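You operate a simulated robot arm through the tools that you are given. There is no shell and no other tool.

You run a simulated robot arm. Do the job below in one go: nothing can be reset, and whatever is moved stays where it is left.

JOB
Fill the pit in the insert at 15 J.
Fine: set the dial, step the pit under the head, open the shutter, fire once, then shut it and run the sled back. Fire only with shields shut and hands outside; touch no piece unless its strip is blue (cool). The gas, extractor and mains stay on.
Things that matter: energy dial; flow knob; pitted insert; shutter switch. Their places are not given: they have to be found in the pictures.

It is judged by the outcome, as a careful person would: the job done as asked, and still so three seconds after it is handed in. It fails if anything else is knocked over, pushed out of place, dropped, spilled or broken.

ROBOT AND FRAMES
A 7-joint arm with a two-finger parallel gripper, fixed in place. Base frame: the origin is at the foot of the arm, x ahead of it, y to its left, z up. Units: mm, degrees, N and s.
With the tool pointing down near the work surface it reaches from about 420 to 900 mm from the base axis. Its first joint turns from -143.0 to 143.0 degrees. Payload 3 kg.
Tool frame: the origin (TCP) lies between the finger pads and is the grasp point; the fingertips stand 30 mm ahead of it; z points along the fingers, y is the line along which they close. The gripper opens to 94 mm. The fingers are 28 mm wide and 10 mm thick; the gripper's body (50 by 96 mm) begins 55 mm behind the TCP.
Orientation is told as [roll, pitch, yaw] about the base's x, y, z axes, in that order, counted from this pose: with the fingers straight down and closing along the base's y, the tool's x points along the base's -x, its y along +y and its z along -z.

CONTROLS
- The arm moves only by the tool send_rows. Its argument "series" is a list of rows, each a list of 6 numbers: the shift along the tool's x, y, z in mm, then the turn, a rotation vector about the tool's x, y, z in degrees. In form: [[tx, ty, tz, rx, ry, rz], ...]. A call has 1 to 20 rows; each row shifts and turns the commanded pose from where the row before left it, along the tool's axes as they then stand. "jaw" is the opening, from 0 (shut) to 1 (fully open), set as the call begins (left out, the last holds). Each row takes 0.2 s and may step no farther than 50 mm and 8.6 degrees from the row before; otherwise, or with a gripper value out of range, the whole call is refused. A pose out of reach is approached as far as the arm can. The call stops where the force on the tool passes 80 N (or 10 N more than at its start, if that is more) or the arm is blocked; 0.2 s more then pass. The fingers move at their own pace (about 72 mm/s each) and stop on an object; they squeeze with about 24 N. The grip force told is the motor's: it shows also when the fingers shut on nothing. Time passes only in rows, and 0.2 s behind the last, so rows that do not move let the fingers close. It gives the time, the measured TCP pose, the force on the tool (base axes), the opening and the grip force at its end, in the units of the frame above (readings bear some noise), with the torque about the TCP (base axes, N m) and any sound that the robot's microphone picked up.
- Cameras (640 x 400 px; columns grow to the right, rows downward): "scene" is fixed at [221.8, 650.1, 1445.5]; the picture's right is [-0.73, -0.69, 0.00], its down [-0.46, 0.48, -0.75] and it looks along [0.52, -0.54, -0.66] (base axes); focal length 236 px, centre (320, 200). "wrist" rides on the gripper at [76, 14, -103] in the tool frame; the picture's right is [-0.18, 0.98, 0.00], its down [-0.75, -0.14, -0.64] and it looks along [-0.63, -0.12, 0.77] (tool axes); focal length 243 px, centre (320, 200).
- capture(camera): a new picture of that camera. The clock stands still meanwhile.
- measure_at(camera, pixels): for up to 12 pixels [column, row] of the newest picture of that camera ("zoom" is the newest enlarged one), the place [x, y, z] in the base frame of the surface seen there, good to about 2 mm. The clock stands still meanwhile.
- close_up(camera, box): a new picture of the part [left, top, right, bottom] of that camera's present view, enlarged. The clock stands still meanwhile.
- job_done(): hands the job in; it is judged then, once.

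Open the gripper and draw the arm clear of the work before you hand the job in, unless the task says otherwise.

The tools are called after "Request:" as name(argument=value, ...) on one line, values as JSON. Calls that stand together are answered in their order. send_rows: Moves the arm, as the interface text tells. Its arguments: {"type":"object","properties":{"series":{"type":"array","items":{"type":"array","items":{"type":"number"}}},"jaw":{"type":"number"}},"required":["series"]} The other tools are called the same way: capture (camera) takes a picture; measure_at (camera, pixels) gives the place of the surface under pixels of a picture; close_up (camera, box) takes an enlarged picture of a part of a camera's view; job_done () hands the job in.

At the start:

```text
time: 0.0
tool_pos: [532.2, 70.5, 1236.7]
ee_rot: [0.0, 0.0, 0.0]
contact_force: [0.0, -0.1, 0.3]
wrist_torque: [0.01, -0.04, 0.01]
finger_gap: 94.0
gripper_force: 0.1
```

scene: 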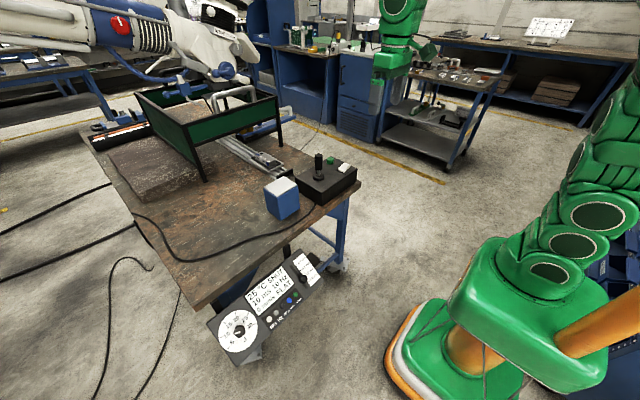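
wrist: 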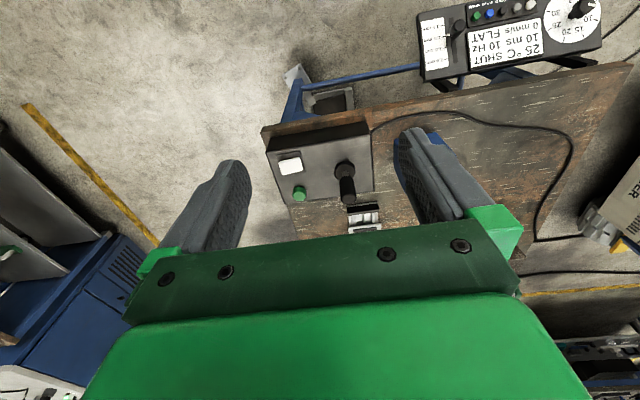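

I see a welding laser bench: a panel with dial and text at scene (240,330)-(310,270), a black box with joystick and green button at (325,175), and an enclosure with green shields at (205,125). I take close-ups of these.

Request:
close_up(camera="scene", box=[200, 240, 340, 370])

Request:
close_up(camera="scene", box=[250, 130, 370, 230])

Request:
close_up(camera="scene", box=[80, 60, 300, 200])

Request:
close_up(camera="wrist", box=[410, 0, 610, 90])

```text
3.08 times, centred on (270, 305) of scene
```

zoom: 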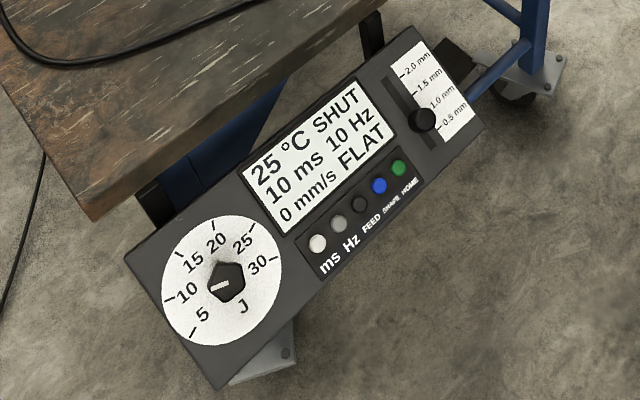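

```text
4.00 times, centred on (310, 180) of scene
```

zoom: 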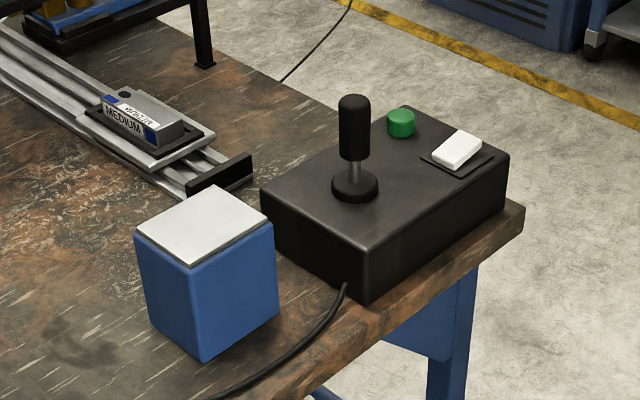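

```text
2.86 times, centred on (190, 130) of scene
```

zoom: 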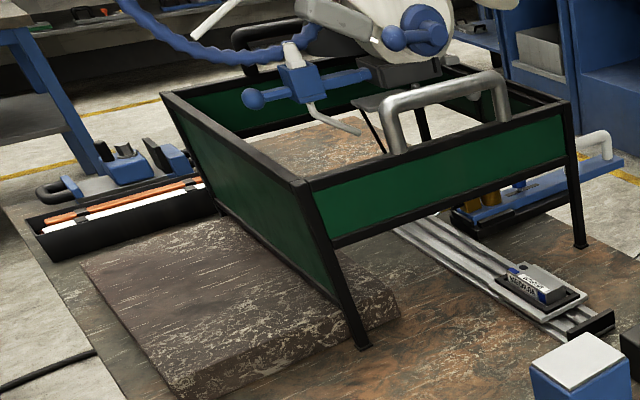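

```text
3.20 times, centred on (510, 45) of wrist
```

zoom: 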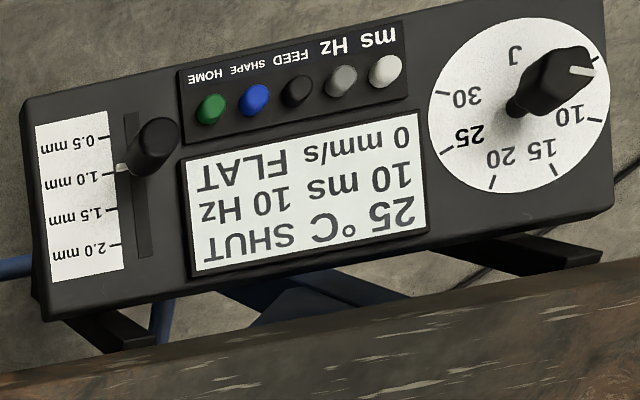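

The console shows a J dial reading about 5–10, buttons and a slider; the joystick box has a green button and a white rocker. I look in more detail at the sled, the head and the surroundings.

Request:
close_up(camera="scene", box=[240, 140, 290, 175])

Request:
close_up(camera="scene", box=[150, 40, 290, 130])

Request:
close_up(camera="scene", box=[80, 0, 270, 100])

Request:
close_up(camera="scene", box=[80, 90, 180, 160])

Request:
close_up(camera="scene", box=[260, 0, 520, 160])

Request:
close_up(camera="scene", box=[205, 290, 275, 370])

```text
11.43 times, centred on (265, 158) of scene
```

zoom: 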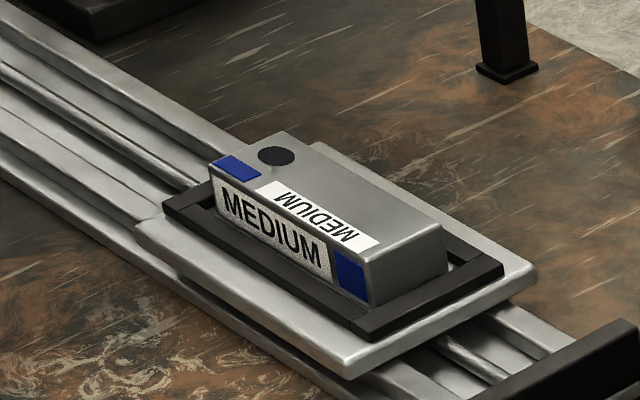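

```text
4.44 times, centred on (220, 85) of scene
```

zoom: 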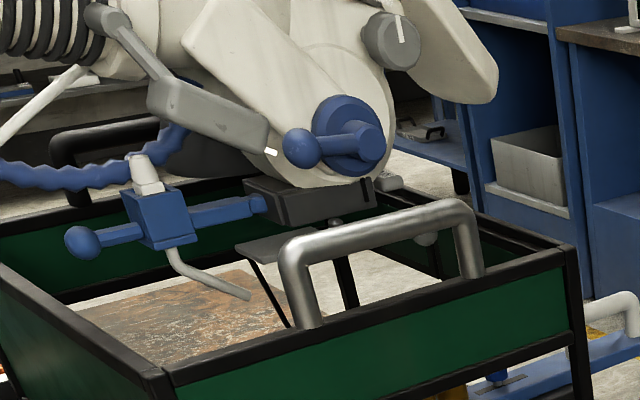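

```text
3.37 times, centred on (175, 50) of scene
```

zoom: 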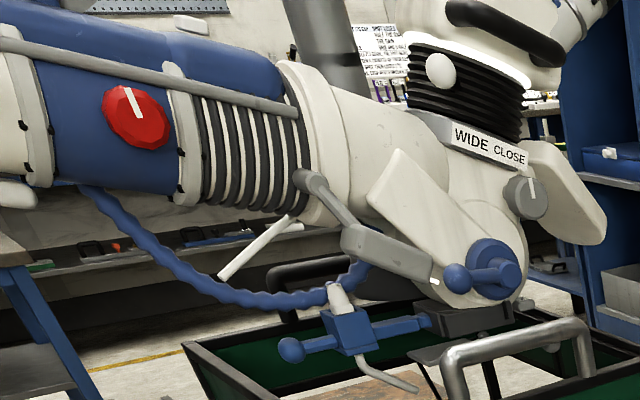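

```text
5.71 times, centred on (130, 125) of scene
```

zoom: 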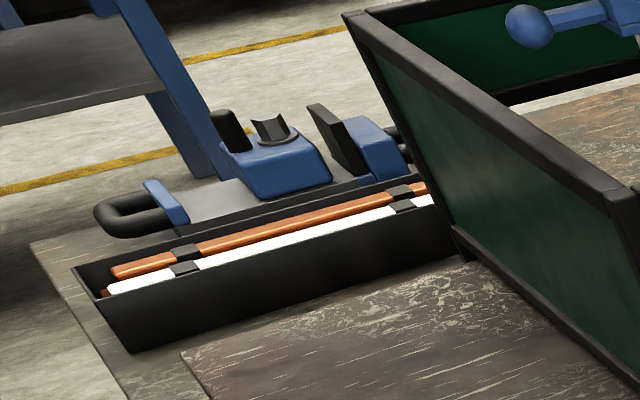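

```text
2.46 times, centred on (390, 80) of scene
```

zoom: 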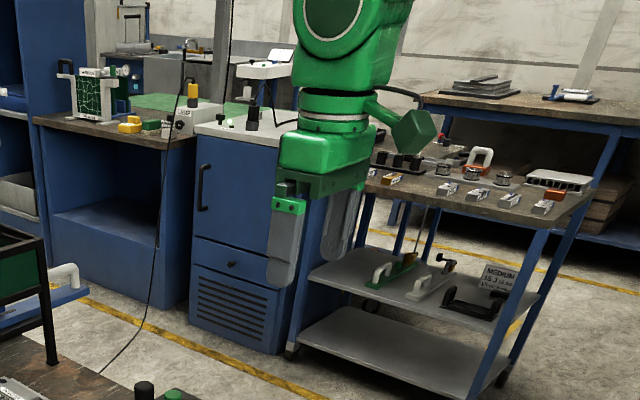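

```text
5.00 times, centred on (240, 330) of scene
```

zoom: 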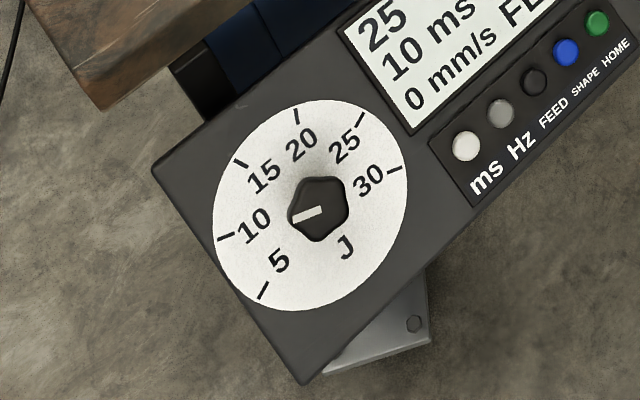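

The insert on the sled is labelled MEDIUM with blue strips and a dark pit. I zoom into the cart, the sign there, the far bench, and any posters with instructions.

Request:
close_up(camera="scene", box=[430, 90, 490, 135])

Request:
close_up(camera="scene", box=[405, 55, 515, 115])

Request:
close_up(camera="scene", box=[270, 20, 370, 80])

Request:
close_up(camera="scene", box=[160, 0, 240, 50])

Request:
close_up(camera="scene", box=[510, 10, 590, 60])

Request:
close_up(camera="scene", box=[0, 40, 100, 110])

Request:
measure_at(camera="scene", pixels=[[239, 330], [230, 310], [318, 160], [330, 160], [343, 168], [318, 180], [288, 295], [299, 290], [310, 272], [266, 156], [262, 153], [283, 187]])

```text
8.89 times, centred on (460, 112) of scene
```

zoom: 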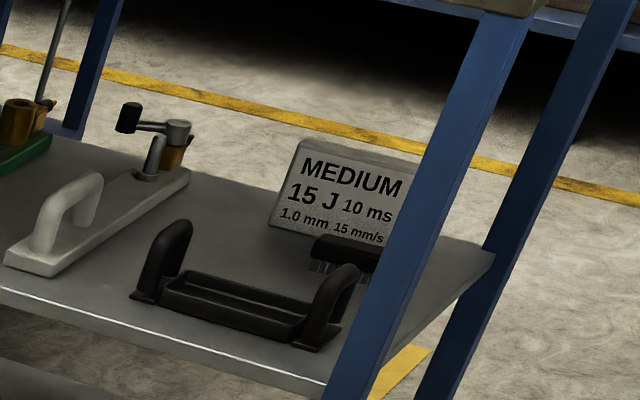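

```text
5.82 times, centred on (460, 85) of scene
```

zoom: 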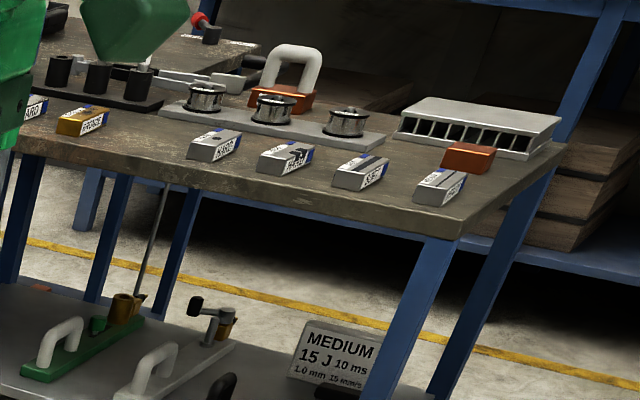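

```text
6.40 times, centred on (320, 50) of scene
```

zoom: 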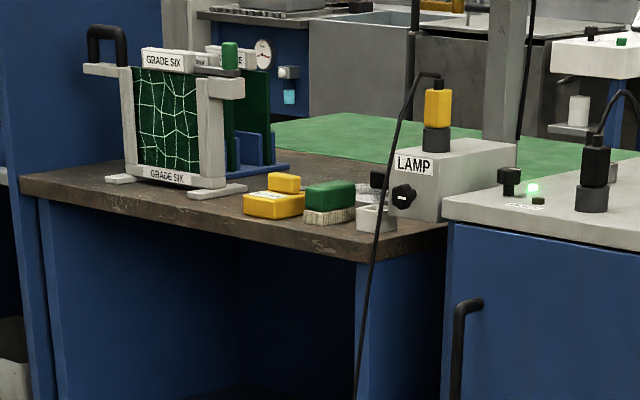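

```text
8.00 times, centred on (200, 25) of scene
```

zoom: 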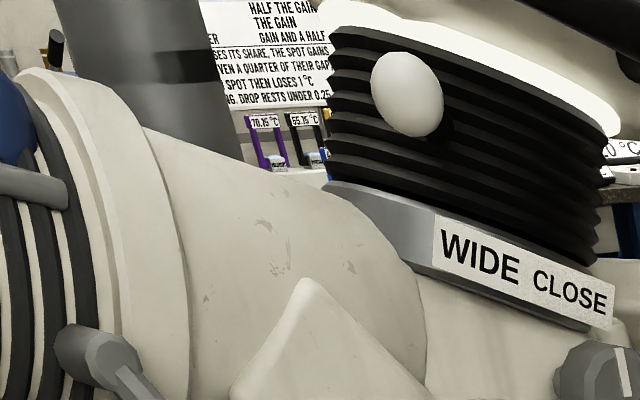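

```text
8.00 times, centred on (550, 35) of scene
```

zoom: 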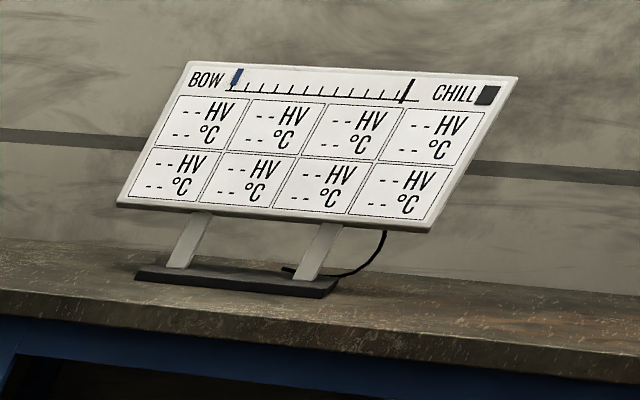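

```text
5.71 times, centred on (50, 75) of scene
```

zoom: 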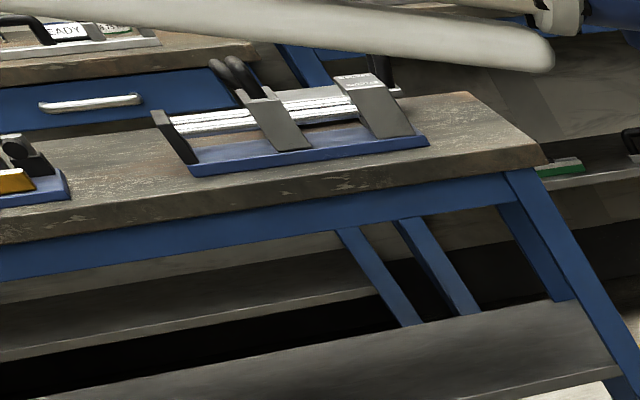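

```text
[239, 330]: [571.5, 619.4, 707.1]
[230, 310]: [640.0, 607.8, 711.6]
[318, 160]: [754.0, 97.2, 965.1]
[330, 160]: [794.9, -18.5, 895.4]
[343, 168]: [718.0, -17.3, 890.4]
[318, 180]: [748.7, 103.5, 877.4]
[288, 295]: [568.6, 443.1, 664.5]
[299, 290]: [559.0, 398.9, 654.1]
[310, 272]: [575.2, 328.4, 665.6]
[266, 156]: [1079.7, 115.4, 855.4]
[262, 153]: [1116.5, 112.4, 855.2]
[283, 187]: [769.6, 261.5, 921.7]
```

I measure the enclosure, the table surface, the box and the console layout to build a map.

Request:
measure_at(camera="scene", pixels=[[187, 123], [276, 95], [206, 181], [281, 146], [232, 105], [195, 145], [240, 118], [300, 215], [206, 280], [345, 190], [230, 200], [157, 155]])

Request:
close_up(camera="scene", box=[295, 145, 365, 215])

Request:
close_up(camera="wrist", box=[250, 110, 400, 220])

Request:
close_up(camera="wrist", box=[500, 120, 640, 290])

```text
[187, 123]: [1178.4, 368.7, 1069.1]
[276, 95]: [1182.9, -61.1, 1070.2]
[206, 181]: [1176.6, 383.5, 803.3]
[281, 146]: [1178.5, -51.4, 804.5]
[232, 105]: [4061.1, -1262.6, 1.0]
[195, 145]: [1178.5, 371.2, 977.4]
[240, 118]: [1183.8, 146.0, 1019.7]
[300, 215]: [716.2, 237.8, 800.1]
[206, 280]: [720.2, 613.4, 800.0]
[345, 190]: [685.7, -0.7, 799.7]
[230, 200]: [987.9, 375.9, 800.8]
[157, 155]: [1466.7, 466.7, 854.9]
```

```text
5.71 times, centred on (330, 180) of scene
```

zoom: 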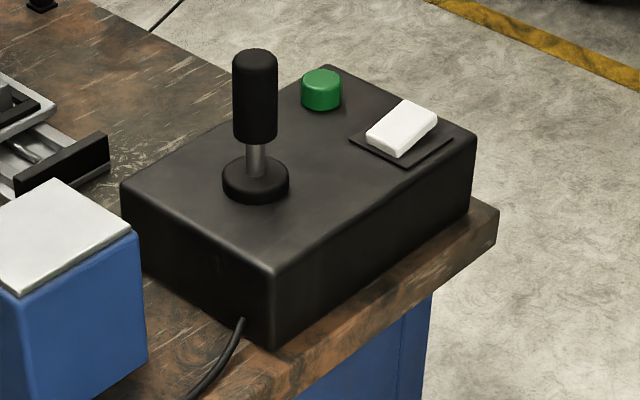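

```text
3.64 times, centred on (325, 165) of wrist
```

zoom: 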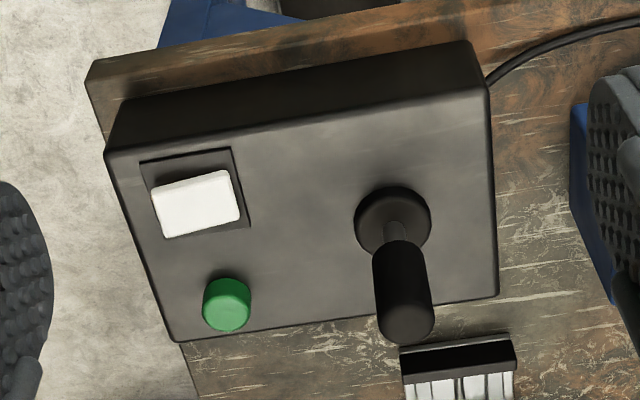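

```text
2.35 times, centred on (570, 205) of wrist
```

zoom: 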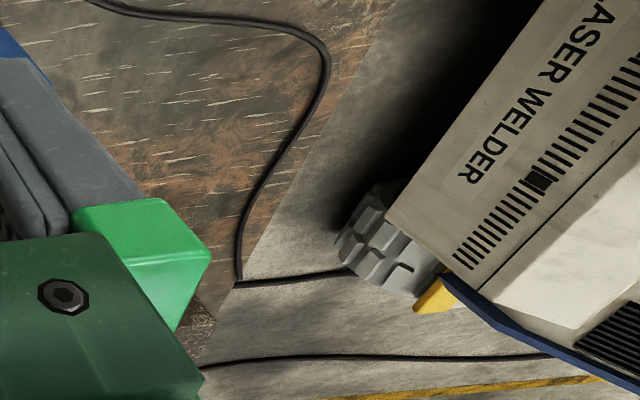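

I measure the console plane, dial ticks and pointer in the zoomed scene picture.

Request:
close_up(camera="scene", box=[200, 270, 290, 370])

```text
4.00 times, centred on (245, 320) of scene
```

zoom: 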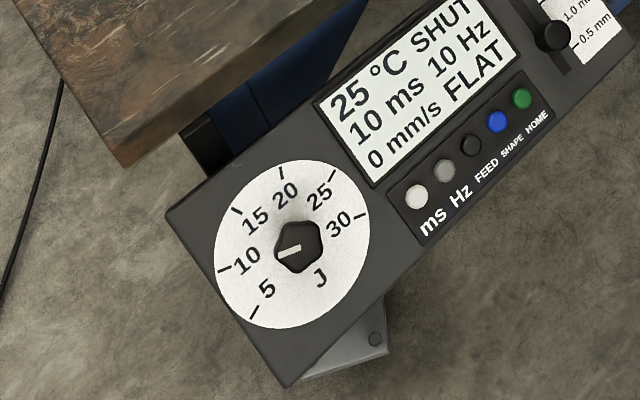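

The dial is at zoom (297,247); I measure its ticks, its knob top, pointer ends, and the corners of the console.

Request:
measure_at(camera="zoom", pixels=[[254, 312], [224, 269], [237, 211], [282, 173], [333, 174], [361, 215], [300, 247], [278, 252], [302, 246], [292, 380], [175, 215], [318, 282]])

Request:
measure_at(camera="zoom", pixels=[[415, 195], [445, 168], [470, 145], [497, 120], [522, 97], [553, 35], [540, 20], [420, 240], [300, 225], [318, 235], [310, 265], [290, 268]])

```text
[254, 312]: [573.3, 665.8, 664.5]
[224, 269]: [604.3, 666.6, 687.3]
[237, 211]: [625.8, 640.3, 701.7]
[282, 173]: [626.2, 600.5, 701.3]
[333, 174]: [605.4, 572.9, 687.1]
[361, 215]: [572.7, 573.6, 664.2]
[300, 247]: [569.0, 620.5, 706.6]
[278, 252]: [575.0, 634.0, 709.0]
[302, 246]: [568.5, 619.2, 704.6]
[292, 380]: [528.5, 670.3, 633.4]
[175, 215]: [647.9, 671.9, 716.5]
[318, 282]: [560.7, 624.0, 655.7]
```

```text
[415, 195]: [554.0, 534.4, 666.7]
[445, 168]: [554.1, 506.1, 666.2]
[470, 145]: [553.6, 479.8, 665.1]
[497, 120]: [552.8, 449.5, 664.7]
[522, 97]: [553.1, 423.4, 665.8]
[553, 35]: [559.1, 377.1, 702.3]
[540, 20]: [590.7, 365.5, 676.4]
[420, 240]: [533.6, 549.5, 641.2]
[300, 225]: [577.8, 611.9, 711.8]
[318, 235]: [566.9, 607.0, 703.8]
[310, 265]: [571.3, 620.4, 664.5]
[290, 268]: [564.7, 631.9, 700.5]
```

The dial plane tilts 35° with its centre at about (587,620,674), knob top about 36 mm above it; pointer near 10.7 J. I next measure the head and sled geometry.

Request:
measure_at(camera="scene", pixels=[[219, 85], [225, 66], [228, 74], [210, 96], [200, 105], [186, 88], [235, 88], [247, 94], [170, 92], [237, 49], [222, 96], [228, 105]])

Request:
close_up(camera="scene", box=[190, 70, 270, 120])

Request:
close_up(camera="scene", box=[200, 110, 310, 180])

```text
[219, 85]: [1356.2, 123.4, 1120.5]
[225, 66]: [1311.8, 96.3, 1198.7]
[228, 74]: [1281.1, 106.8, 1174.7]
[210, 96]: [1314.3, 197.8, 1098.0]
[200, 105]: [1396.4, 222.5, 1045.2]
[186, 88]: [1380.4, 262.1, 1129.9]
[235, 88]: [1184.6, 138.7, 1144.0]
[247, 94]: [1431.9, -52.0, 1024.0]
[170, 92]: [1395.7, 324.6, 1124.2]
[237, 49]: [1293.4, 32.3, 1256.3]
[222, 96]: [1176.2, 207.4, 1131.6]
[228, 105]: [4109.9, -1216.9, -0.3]
```

```text
8.00 times, centred on (230, 95) of scene
```

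zoom: 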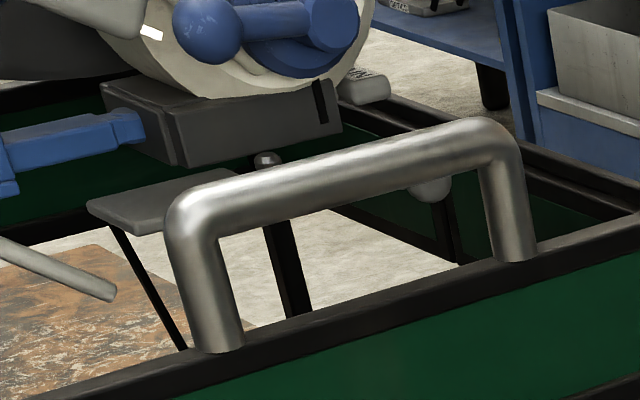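

```text
5.71 times, centred on (255, 145) of scene
```

zoom: 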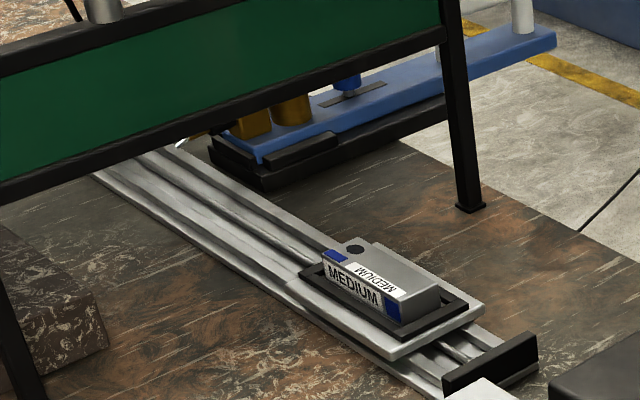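

The front shield sits at x≈1180 (out of reach) and the head near x≈1320–1400. I lower the arm above the joystick box to see its controls closely.

Request:
send_rows(series=[[-13.8, 0.6, 38, 0, 0, 0], [-13.8, 0.6, 38, 0, 0, 0], [-13.8, 0.6, 38, 0, 0, 0], [-13.8, 0.6, 38, 0, 0, 0], [-13.8, 0.6, 38, 0, 0, 0]], jaw=1)

Request:
capture(camera="wrist")

Request:
capture(camera="scene")

```text
time: 1.2
tool_pos: [600.6, 75.1, 1047.5]
ee_rot: [0.1, 0.1, 0.1]
contact_force: [0.2, 0.3, 0.7]
wrist_torque: [0.02, -0.02, -0.03]
finger_gap: 93.8
gripper_force: 0.0
```

```text
taken
```

wrist: 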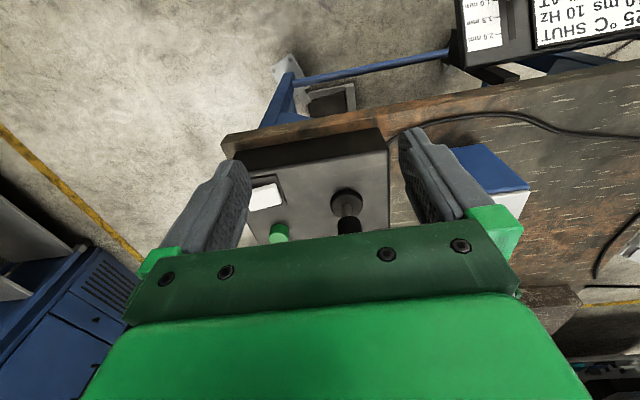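

```text
taken
```

scene: 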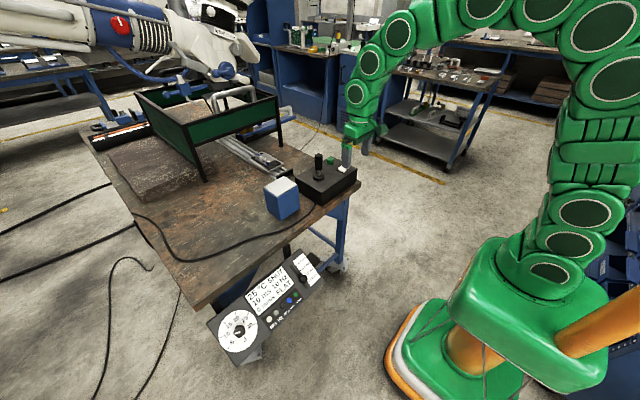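

The box's rocker and green button are visible at (265,195) and (278,232) but the joystick is hidden. I zoom in here and also on the scene box once more.

Request:
close_up(camera="wrist", box=[230, 130, 400, 245])

Request:
close_up(camera="wrist", box=[440, 0, 640, 110])

Request:
close_up(camera="scene", box=[300, 140, 360, 210])

```text
3.48 times, centred on (315, 188) of wrist
```

zoom: 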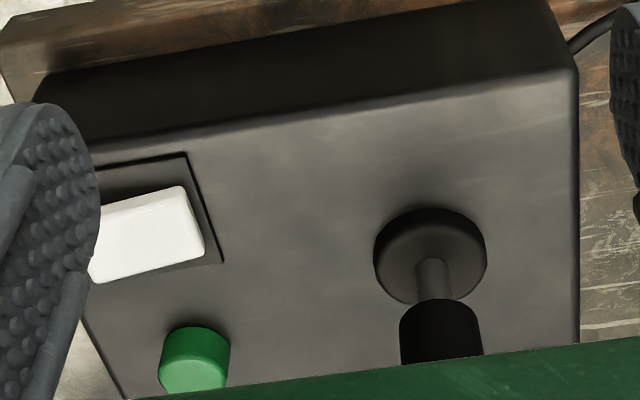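

```text
3.20 times, centred on (540, 55) of wrist
```

zoom: 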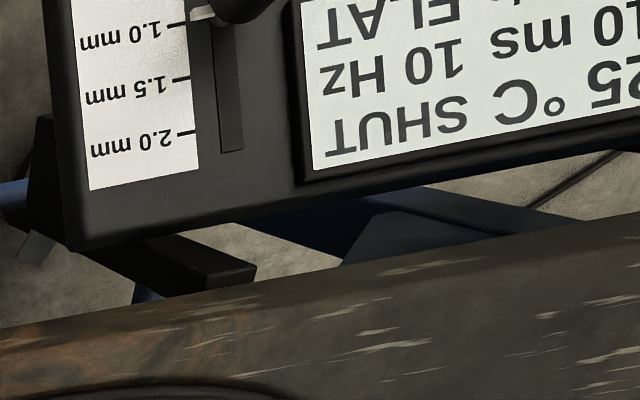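

```text
5.71 times, centred on (330, 175) of scene
```

zoom: 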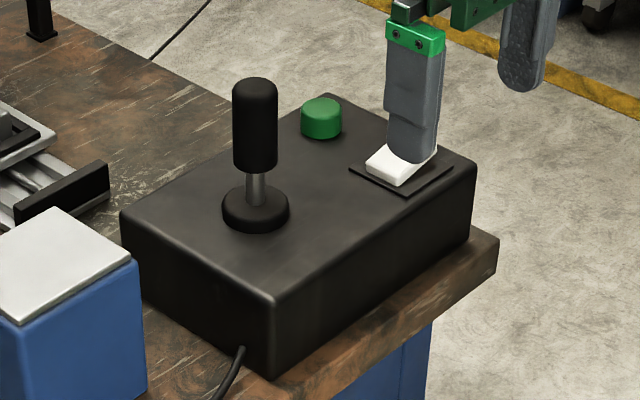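

The rocker's near edge is partly hidden by a finger; I'll see to it later. First the energy dial: I move the tool sideways to above the dial and tilt it 35° to face the console.

Request:
send_rows(series=[[6.4, 45.4, 4, 0, 0, 0], [6.4, 45.4, 4, 0, 0, 0], [6.4, 45.4, 4, 0, 0, 0], [6.4, 45.4, 4, 0, 0, 0], [6.4, 45.4, 4, 0, 0, 0], [6.4, 45.4, 4, 0, 0, 0], [6.4, 45.4, 4, 0, 0, 0], [6.4, 45.4, 4, 0, 0, 0], [6.4, 45.4, 4, 0, 0, 0], [6.4, 45.4, 4, 0, 0, 0], [6.4, 45.4, 4, 0, 0, 0], [6.4, 45.4, 4, 0, 0, 0], [0, 0, 0, 0, -7, 0], [0, 0, 0, 0, -7, 0], [0, 0, 0, 0, -7, 0], [0, 0, 0, 0, -7, 0], [0, 0, 0, 0, -7, 0]])

Request:
capture(camera="wrist")

Request:
capture(camera="scene")

```text
time: 4.8
tool_pos: [523.8, 618.2, 998.3]
ee_rot: [0.0, -35.0, 0.1]
contact_force: [0.3, 0.0, -1.3]
wrist_torque: [-0.01, -0.03, 0.05]
finger_gap: 93.8
gripper_force: 0.1
```

```text
taken
```

wrist: 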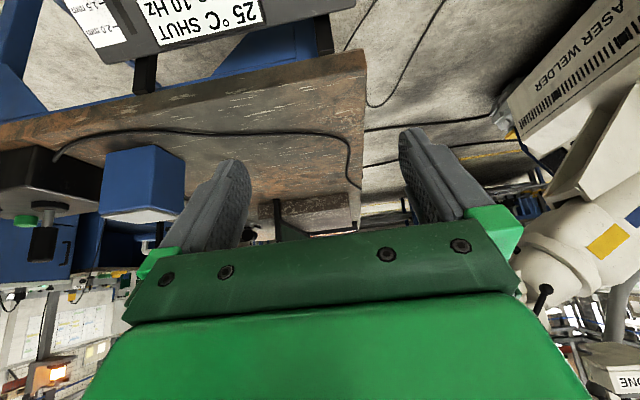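

```text
taken
```

scene: 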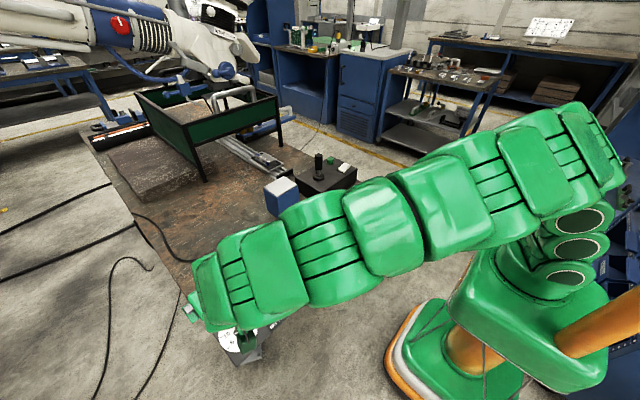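

The tool is tilted at 35° above the dial. I lower it along to the dial axis at about 178 mm stand-off to look at the knob.

Request:
send_rows(series=[[33.5, 0.45, 31, 0, 0, 0], [33.5, 0.45, 31, 0, 0, 0], [33.5, 0.45, 31, 0, 0, 0], [33.5, 0.45, 31, 0, 0, 0]])

Request:
capture(camera="wrist")

Request:
close_up(camera="wrist", box=[240, 20, 420, 230])

```text
time: 5.8
tool_pos: [485.3, 619.4, 821.5]
ee_rot: [0.0, -35.0, 0.0]
contact_force: [-0.2, 0.1, 0.7]
wrist_torque: [-0.04, 0.01, 0.01]
finger_gap: 94.1
gripper_force: 0.1
```

```text
taken
```

wrist: 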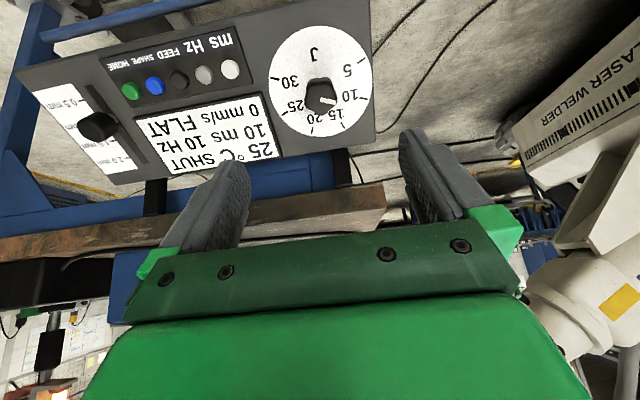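

```text
1.90 times, centred on (330, 125) of wrist
```

zoom: 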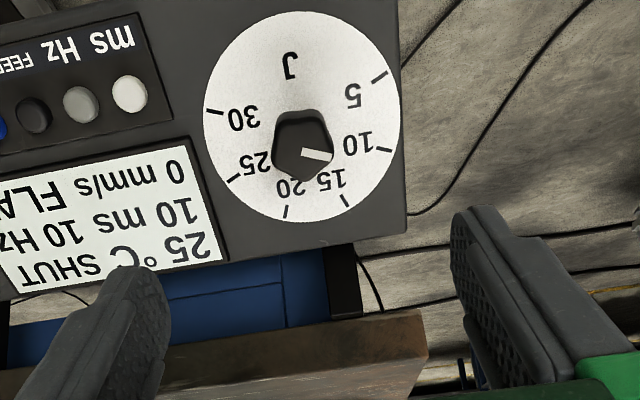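

The dial is well in view around (320,85). I zoom into the knob and measure its mark and vertices.

Request:
close_up(camera="wrist", box=[265, 20, 380, 140])

```text
3.33 times, centred on (322, 80) of wrist
```

zoom: 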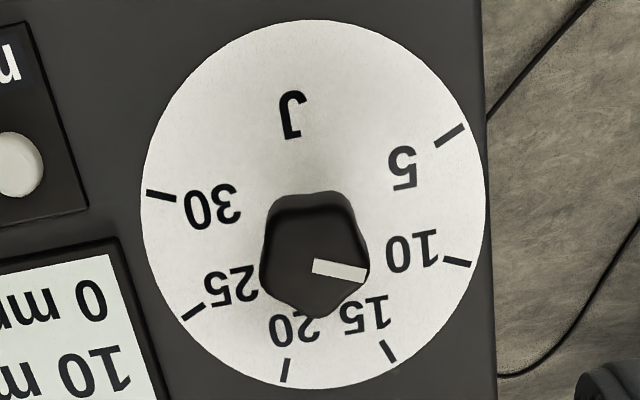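

Request:
measure_at(camera="zoom", pixels=[[318, 268], [362, 275], [340, 271], [266, 205], [352, 210], [366, 265], [315, 312], [264, 280], [310, 255], [450, 135], [457, 262], [388, 350]])

```text
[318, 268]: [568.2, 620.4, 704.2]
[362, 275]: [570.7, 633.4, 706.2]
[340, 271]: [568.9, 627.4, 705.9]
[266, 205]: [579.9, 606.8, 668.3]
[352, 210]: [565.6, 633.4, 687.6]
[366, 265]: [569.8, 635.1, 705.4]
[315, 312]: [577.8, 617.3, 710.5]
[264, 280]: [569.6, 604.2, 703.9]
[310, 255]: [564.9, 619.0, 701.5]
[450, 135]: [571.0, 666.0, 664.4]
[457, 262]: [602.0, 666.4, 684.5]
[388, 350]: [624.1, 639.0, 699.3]
```

The mark's direction looks near the 10 J tick. I zoom tighter to determine the knob's pentagon and mark direction.

Request:
close_up(camera="wrist", box=[295, 70, 345, 120])

Request:
close_up(camera="scene", box=[220, 310, 260, 350])

```text
8.00 times, centred on (320, 95) of wrist
```

zoom: 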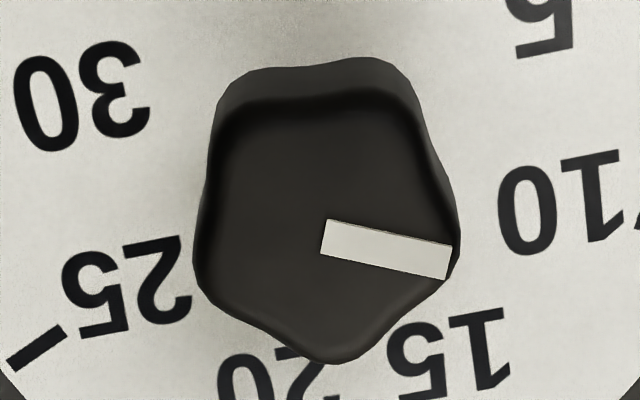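

```text
10.00 times, centred on (240, 330) of scene
```

zoom: 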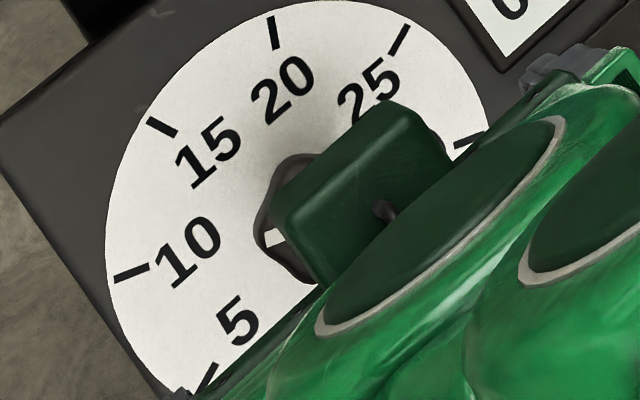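

The mark points along a pentagon vertex at about 68.6° left of "up" (10 J tick at 66°, 15 J tick at 22°), so a turn of about 46.6° clockwise is needed. I pre-turn the tool −14.6° so a flat faces a finger and advance to just above the knob.

Request:
send_rows(series=[[2, 0.6, 0, 0, 0, -7.3], [0, 0, 0, 0, 0, -7.3], [0, 0, 35, 0, 0, 0], [0, 0, 35, 0, 0, 0], [0, 0, 30, 0, 0, 0]])

Request:
capture(camera="wrist")

```text
time: 7.0
tool_pos: [541.3, 620.8, 737.3]
ee_rot: [-9.9, -33.7, 17.7]
contact_force: [0.7, 0.0, -0.9]
wrist_torque: [0.03, -0.02, -0.01]
finger_gap: 94.2
gripper_force: 0.1
```

```text
taken
```

wrist: 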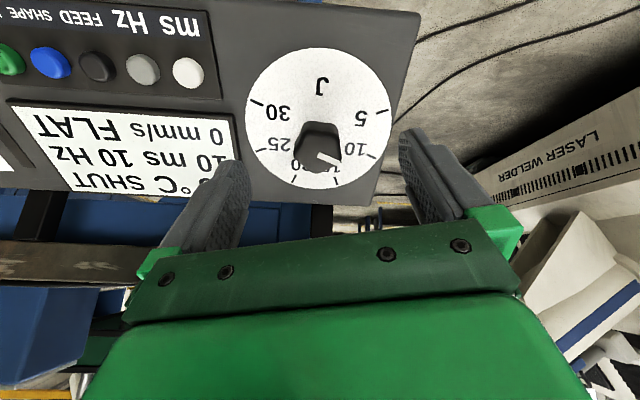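

The knob at (322,145) sits midway between the fingers. I advance 42 mm so that the fingertips stand about 6 mm off the dial plate.

Request:
send_rows(series=[[0, 0, 15, 0, 0, 0], [0, 0, 15, 0, 0, 0], [0, 0, 12, 0, 0, 0]])

Request:
capture(camera="wrist")

```text
time: 7.8
tool_pos: [563.9, 620.4, 703.7]
ee_rot: [-10.0, -33.6, 17.6]
contact_force: [-0.6, -0.3, 0.0]
wrist_torque: [0.01, -0.02, 0.02]
finger_gap: 93.7
gripper_force: 0.0
```

```text
taken
```

wrist: 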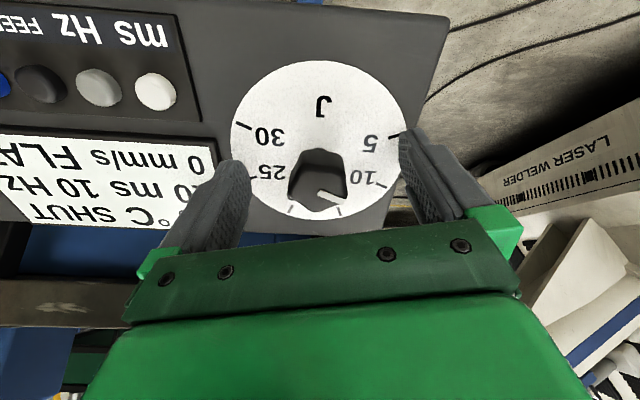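

No contact; the knob lies between the fingers. I close the jaws on it with still rows.

Request:
send_rows(series=[[0, 0, 0, 0, 0, 0], [0, 0, 0, 0, 0, 0], [0, 0, 0, 0, 0, 0], [0, 0, 0, 0, 0, 0]], jaw=0)

Request:
capture(camera="wrist")

Request:
close_up(camera="wrist", box=[220, 50, 420, 230])

```text
time: 8.8
tool_pos: [566.4, 618.5, 702.8]
ee_rot: [-10.1, -33.7, 17.6]
contact_force: [9.7, -14.1, 8.3]
wrist_torque: [-0.05, 0.18, -0.07]
finger_gap: 32.8
gripper_force: 45.0
```

```text
taken
```

wrist: 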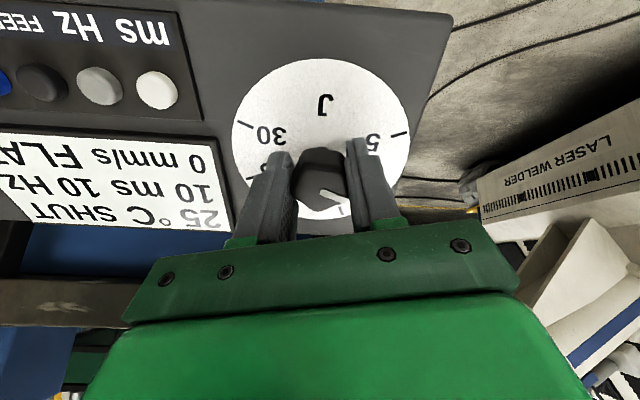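

```text
2.22 times, centred on (320, 140) of wrist
```

zoom: 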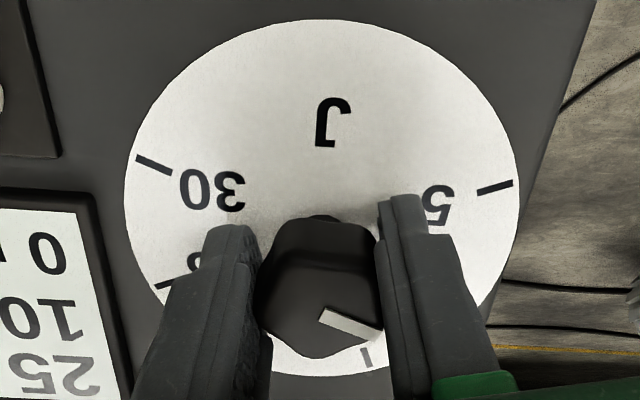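

The jaws hold the knob (32.8 mm) with a sideways load of about 17 N, so I shift the command 2.5 mm toward the knob's axis and then turn clockwise about 40° first.

Request:
send_rows(series=[[0, -2.5, 0, 0, 0, 0], [0, 0, 0, 0, 0, 0], [0, 0, 0, 0, 0, 6.66], [0, 0, 0, 0, 0, 6.66], [0, 0, 0, 0, 0, 6.66], [0, 0, 0, 0, 0, 6.66], [0, 0, 0, 0, 0, 6.66], [0, 0, 0, 0, 0, 6.66], [0, 0, 0, 0, 0, 0]])

Request:
capture(camera="wrist")

Request:
close_up(camera="wrist", box=[220, 50, 420, 230])

```text
time: 10.8
tool_pos: [565.2, 620.7, 704.4]
ee_rot: [16.8, -31.2, -30.2]
contact_force: [18.6, 44.6, 13.6]
wrist_torque: [0.37, 0.94, 0.35]
finger_gap: 32.5
gripper_force: 45.0
```

```text
taken
```

wrist: 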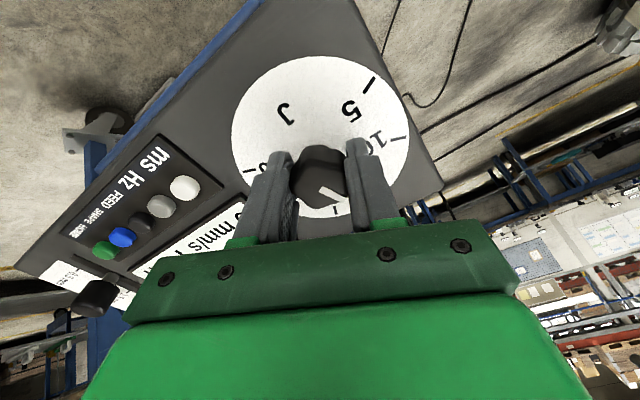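

```text
2.22 times, centred on (320, 140) of wrist
```

zoom: 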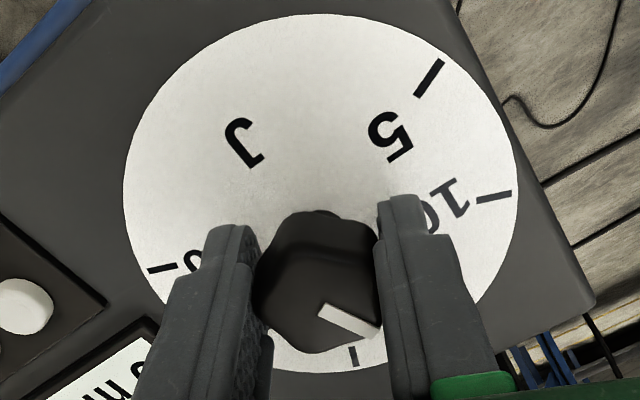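

The knob turned with the tool, but the side load along the closing axis is now about 50 N, so I shift the command 3 mm along tool +y to relieve it, then re-check.

Request:
send_rows(series=[[0, 1.5, 0, 0, 0, 0], [0, 1.5, 0, 0, 0, 0], [0, 0, 0, 0, 0, 0]])

Request:
close_up(camera="wrist", box=[270, 130, 380, 220])

Request:
close_up(camera="wrist", box=[220, 50, 420, 230])

```text
time: 11.6
tool_pos: [566.6, 620.0, 704.0]
ee_rot: [16.6, -31.1, -29.9]
contact_force: [-11.6, -5.9, 32.6]
wrist_torque: [-0.08, -0.32, 0.0]
finger_gap: 32.2
gripper_force: 45.0
```

```text
4.44 times, centred on (325, 175) of wrist
```

zoom: 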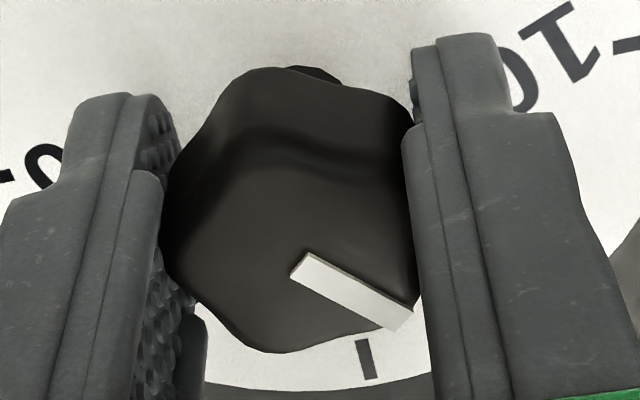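

```text
2.22 times, centred on (320, 140) of wrist
```

zoom: 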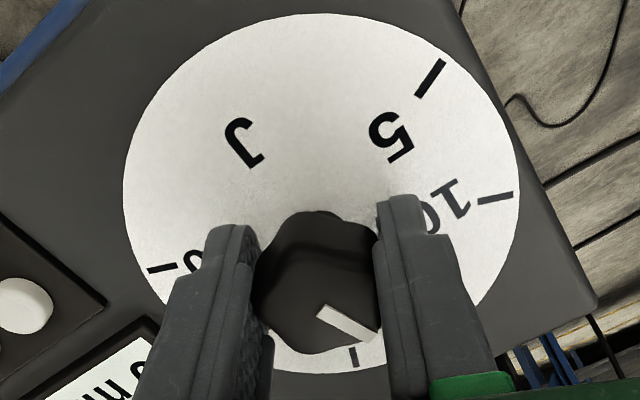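

Working out the mark in the tool frame gives it about 46° left of tool-up, i.e. about 21° left of dial-up, which is practically at the 15 J tick (22°). I open the jaws and back off along the tool axis to check the reading.

Request:
send_rows(series=[[0, 0, 0, 0, 0, 0], [0, 0, 0, 0, 0, 0], [0, 0, 0, 0, 0, 0], [0, 0, -30, 0, 0, 0], [0, 0, -40, 0, 0, 0], [0, 0, -40, 0, 0, 0], [0, 0, -33, 0, 0, 0]], jaw=1)

Request:
capture(camera="wrist")

Request:
close_up(camera="wrist", box=[265, 20, 380, 140])

```text
time: 13.2
tool_pos: [485.7, 620.1, 824.4]
ee_rot: [16.6, -31.3, -30.0]
contact_force: [0.6, 0.5, -0.1]
wrist_torque: [0.0, -0.01, -0.03]
finger_gap: 93.9
gripper_force: 0.0
```

```text
taken
```

wrist: 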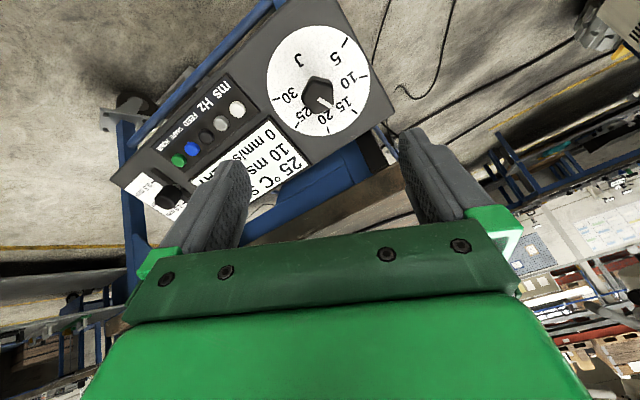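

```text
3.33 times, centred on (322, 80) of wrist
```

zoom: 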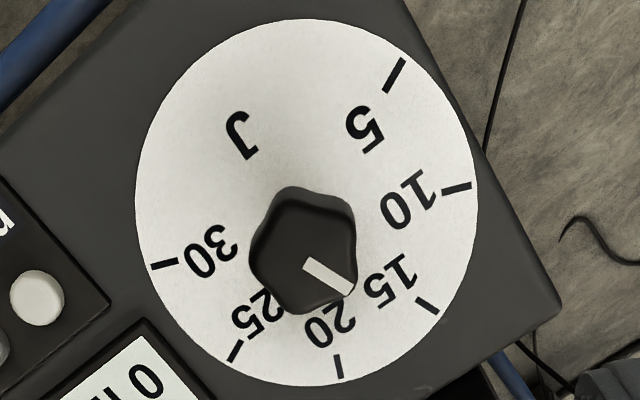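

Dial now reads very near 15 J. I zoom in tighter to judge the pointer against the 15 tick precisely.

Request:
close_up(camera="wrist", box=[300, 80, 364, 120])

Request:
close_up(camera="scene", box=[215, 305, 265, 355])

```text
10.00 times, centred on (332, 100) of wrist
```

zoom: 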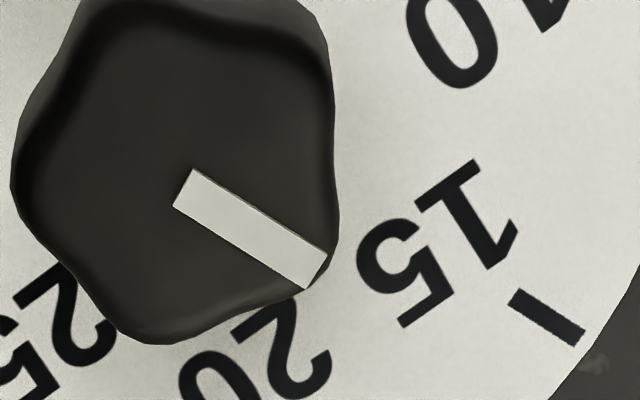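

```text
8.00 times, centred on (240, 330) of scene
```

zoom: 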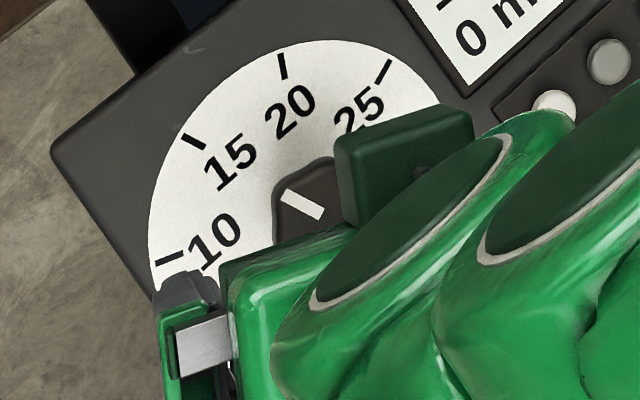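

The pointer and the 15 J tick are parallel (31.0° vs 31.2° in the zoom), so the dial is set at 15 J. Next I retreat, unwind the tool turn and move to a place before the bench to look under the head.

Request:
send_rows(series=[[0, 0, -40, 0, 0, -8.43], [0, 0, -40, 0, 0, -8.43], [0, 0, -40, 0, 0, -8.44], [-15.5, -40.8, 4.45, 0, 0, 0], [-15.5, -40.8, 4.45, 0, 0, 0], [-15.5, -40.8, 4.45, 0, 0, 0], [-15.5, -40.8, 4.45, 0, 0, 0], [-15.5, -40.8, 4.45, 0, 0, 0], [-15.5, -40.8, 4.45, 0, 0, 0], [-15.5, -40.8, 4.45, 0, 0, 0], [-15.5, -40.8, 4.45, 0, 0, 0], [-15.5, -40.8, 4.45, 0, 0, 0], [-15.5, -40.8, 4.45, 0, 0, 0], [-15.5, -40.8, 4.45, 0, 0, 0], [-15.5, -40.8, 4.45, 0, 0, 0], [0, 0, 0, 0, -5, 0], [0, 0, 0, 0, -5, 0]])

Request:
capture(camera="wrist")

Request:
capture(camera="scene")

```text
time: 16.8
tool_pos: [600.0, 133.4, 981.3]
ee_rot: [0.2, -45.0, -0.1]
contact_force: [-0.3, -0.4, 0.1]
wrist_torque: [0.0, 0.04, 0.02]
finger_gap: 93.8
gripper_force: 0.0
```

```text
taken
```

wrist: 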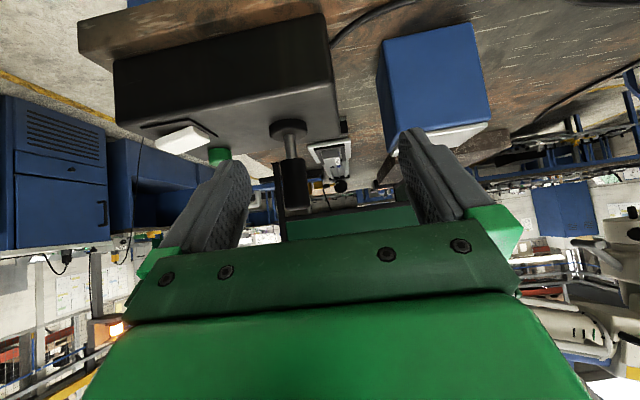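

```text
taken
```

scene: 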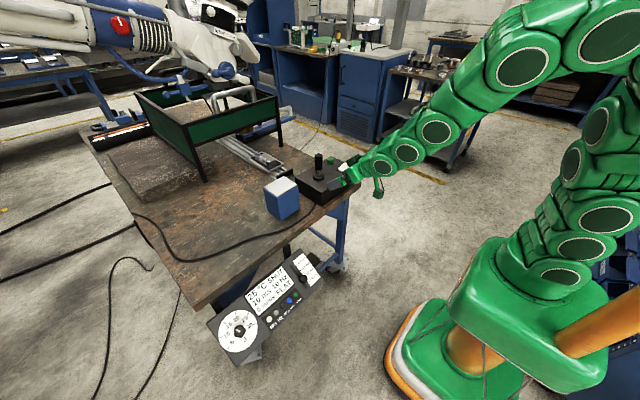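

I can see the sled and under the head in the wrist view around (335,170). I zoom in there and on the rocker.

Request:
close_up(camera="wrist", box=[270, 120, 420, 230])

Request:
close_up(camera="wrist", box=[110, 80, 330, 220])

Request:
close_up(camera="scene", box=[150, 80, 310, 190])

```text
3.64 times, centred on (345, 175) of wrist
```

zoom: 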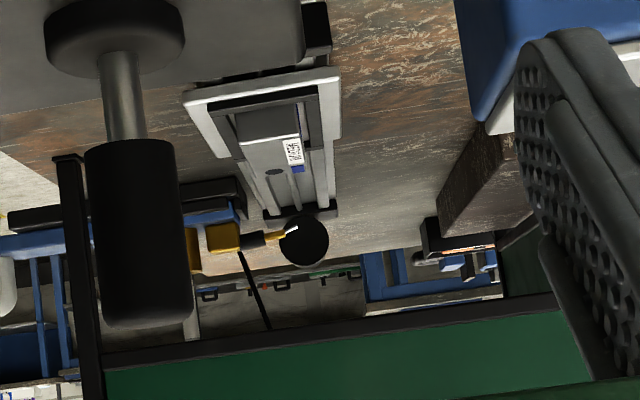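

```text
2.86 times, centred on (220, 150) of wrist
```

zoom: 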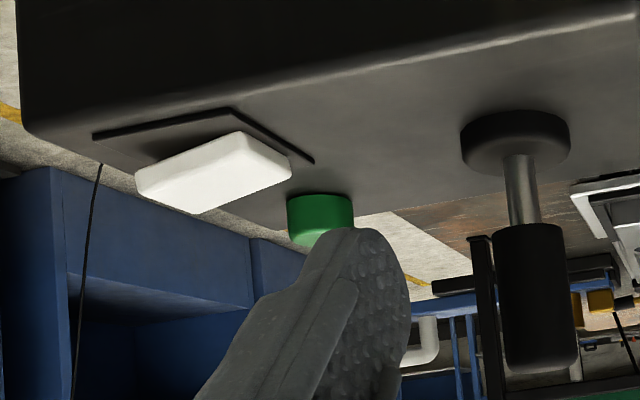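

```text
3.64 times, centred on (230, 135) of scene
```

zoom: 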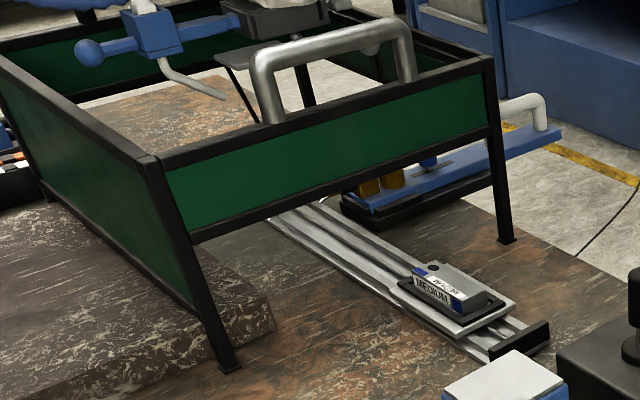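

There's a black round knob with a white mark at zoom (303,240), near the rail's far end. I measure it, the insert, the pit, and joystick points.

Request:
close_up(camera="wrist", box=[310, 140, 380, 200])

Request:
measure_at(camera="wrist", pixels=[[340, 186], [332, 186], [317, 186], [342, 161], [340, 167], [350, 168], [345, 178], [289, 127], [293, 180], [218, 154], [180, 141], [345, 190]])

```text
6.67 times, centred on (345, 170) of wrist
```

zoom: 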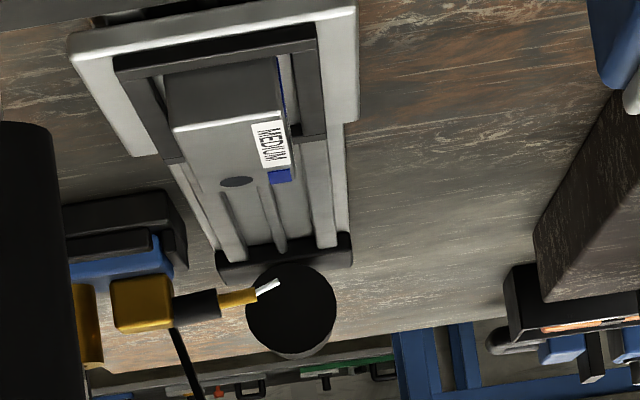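

```text
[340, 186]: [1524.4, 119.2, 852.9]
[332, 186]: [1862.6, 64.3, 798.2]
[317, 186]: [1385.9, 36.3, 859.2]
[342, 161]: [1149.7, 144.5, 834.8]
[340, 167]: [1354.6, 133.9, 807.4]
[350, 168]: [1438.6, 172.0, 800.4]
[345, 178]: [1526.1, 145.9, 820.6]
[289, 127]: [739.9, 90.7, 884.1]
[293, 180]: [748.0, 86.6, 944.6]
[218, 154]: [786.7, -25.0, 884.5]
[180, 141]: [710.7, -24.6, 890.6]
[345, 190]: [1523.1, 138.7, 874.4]
```

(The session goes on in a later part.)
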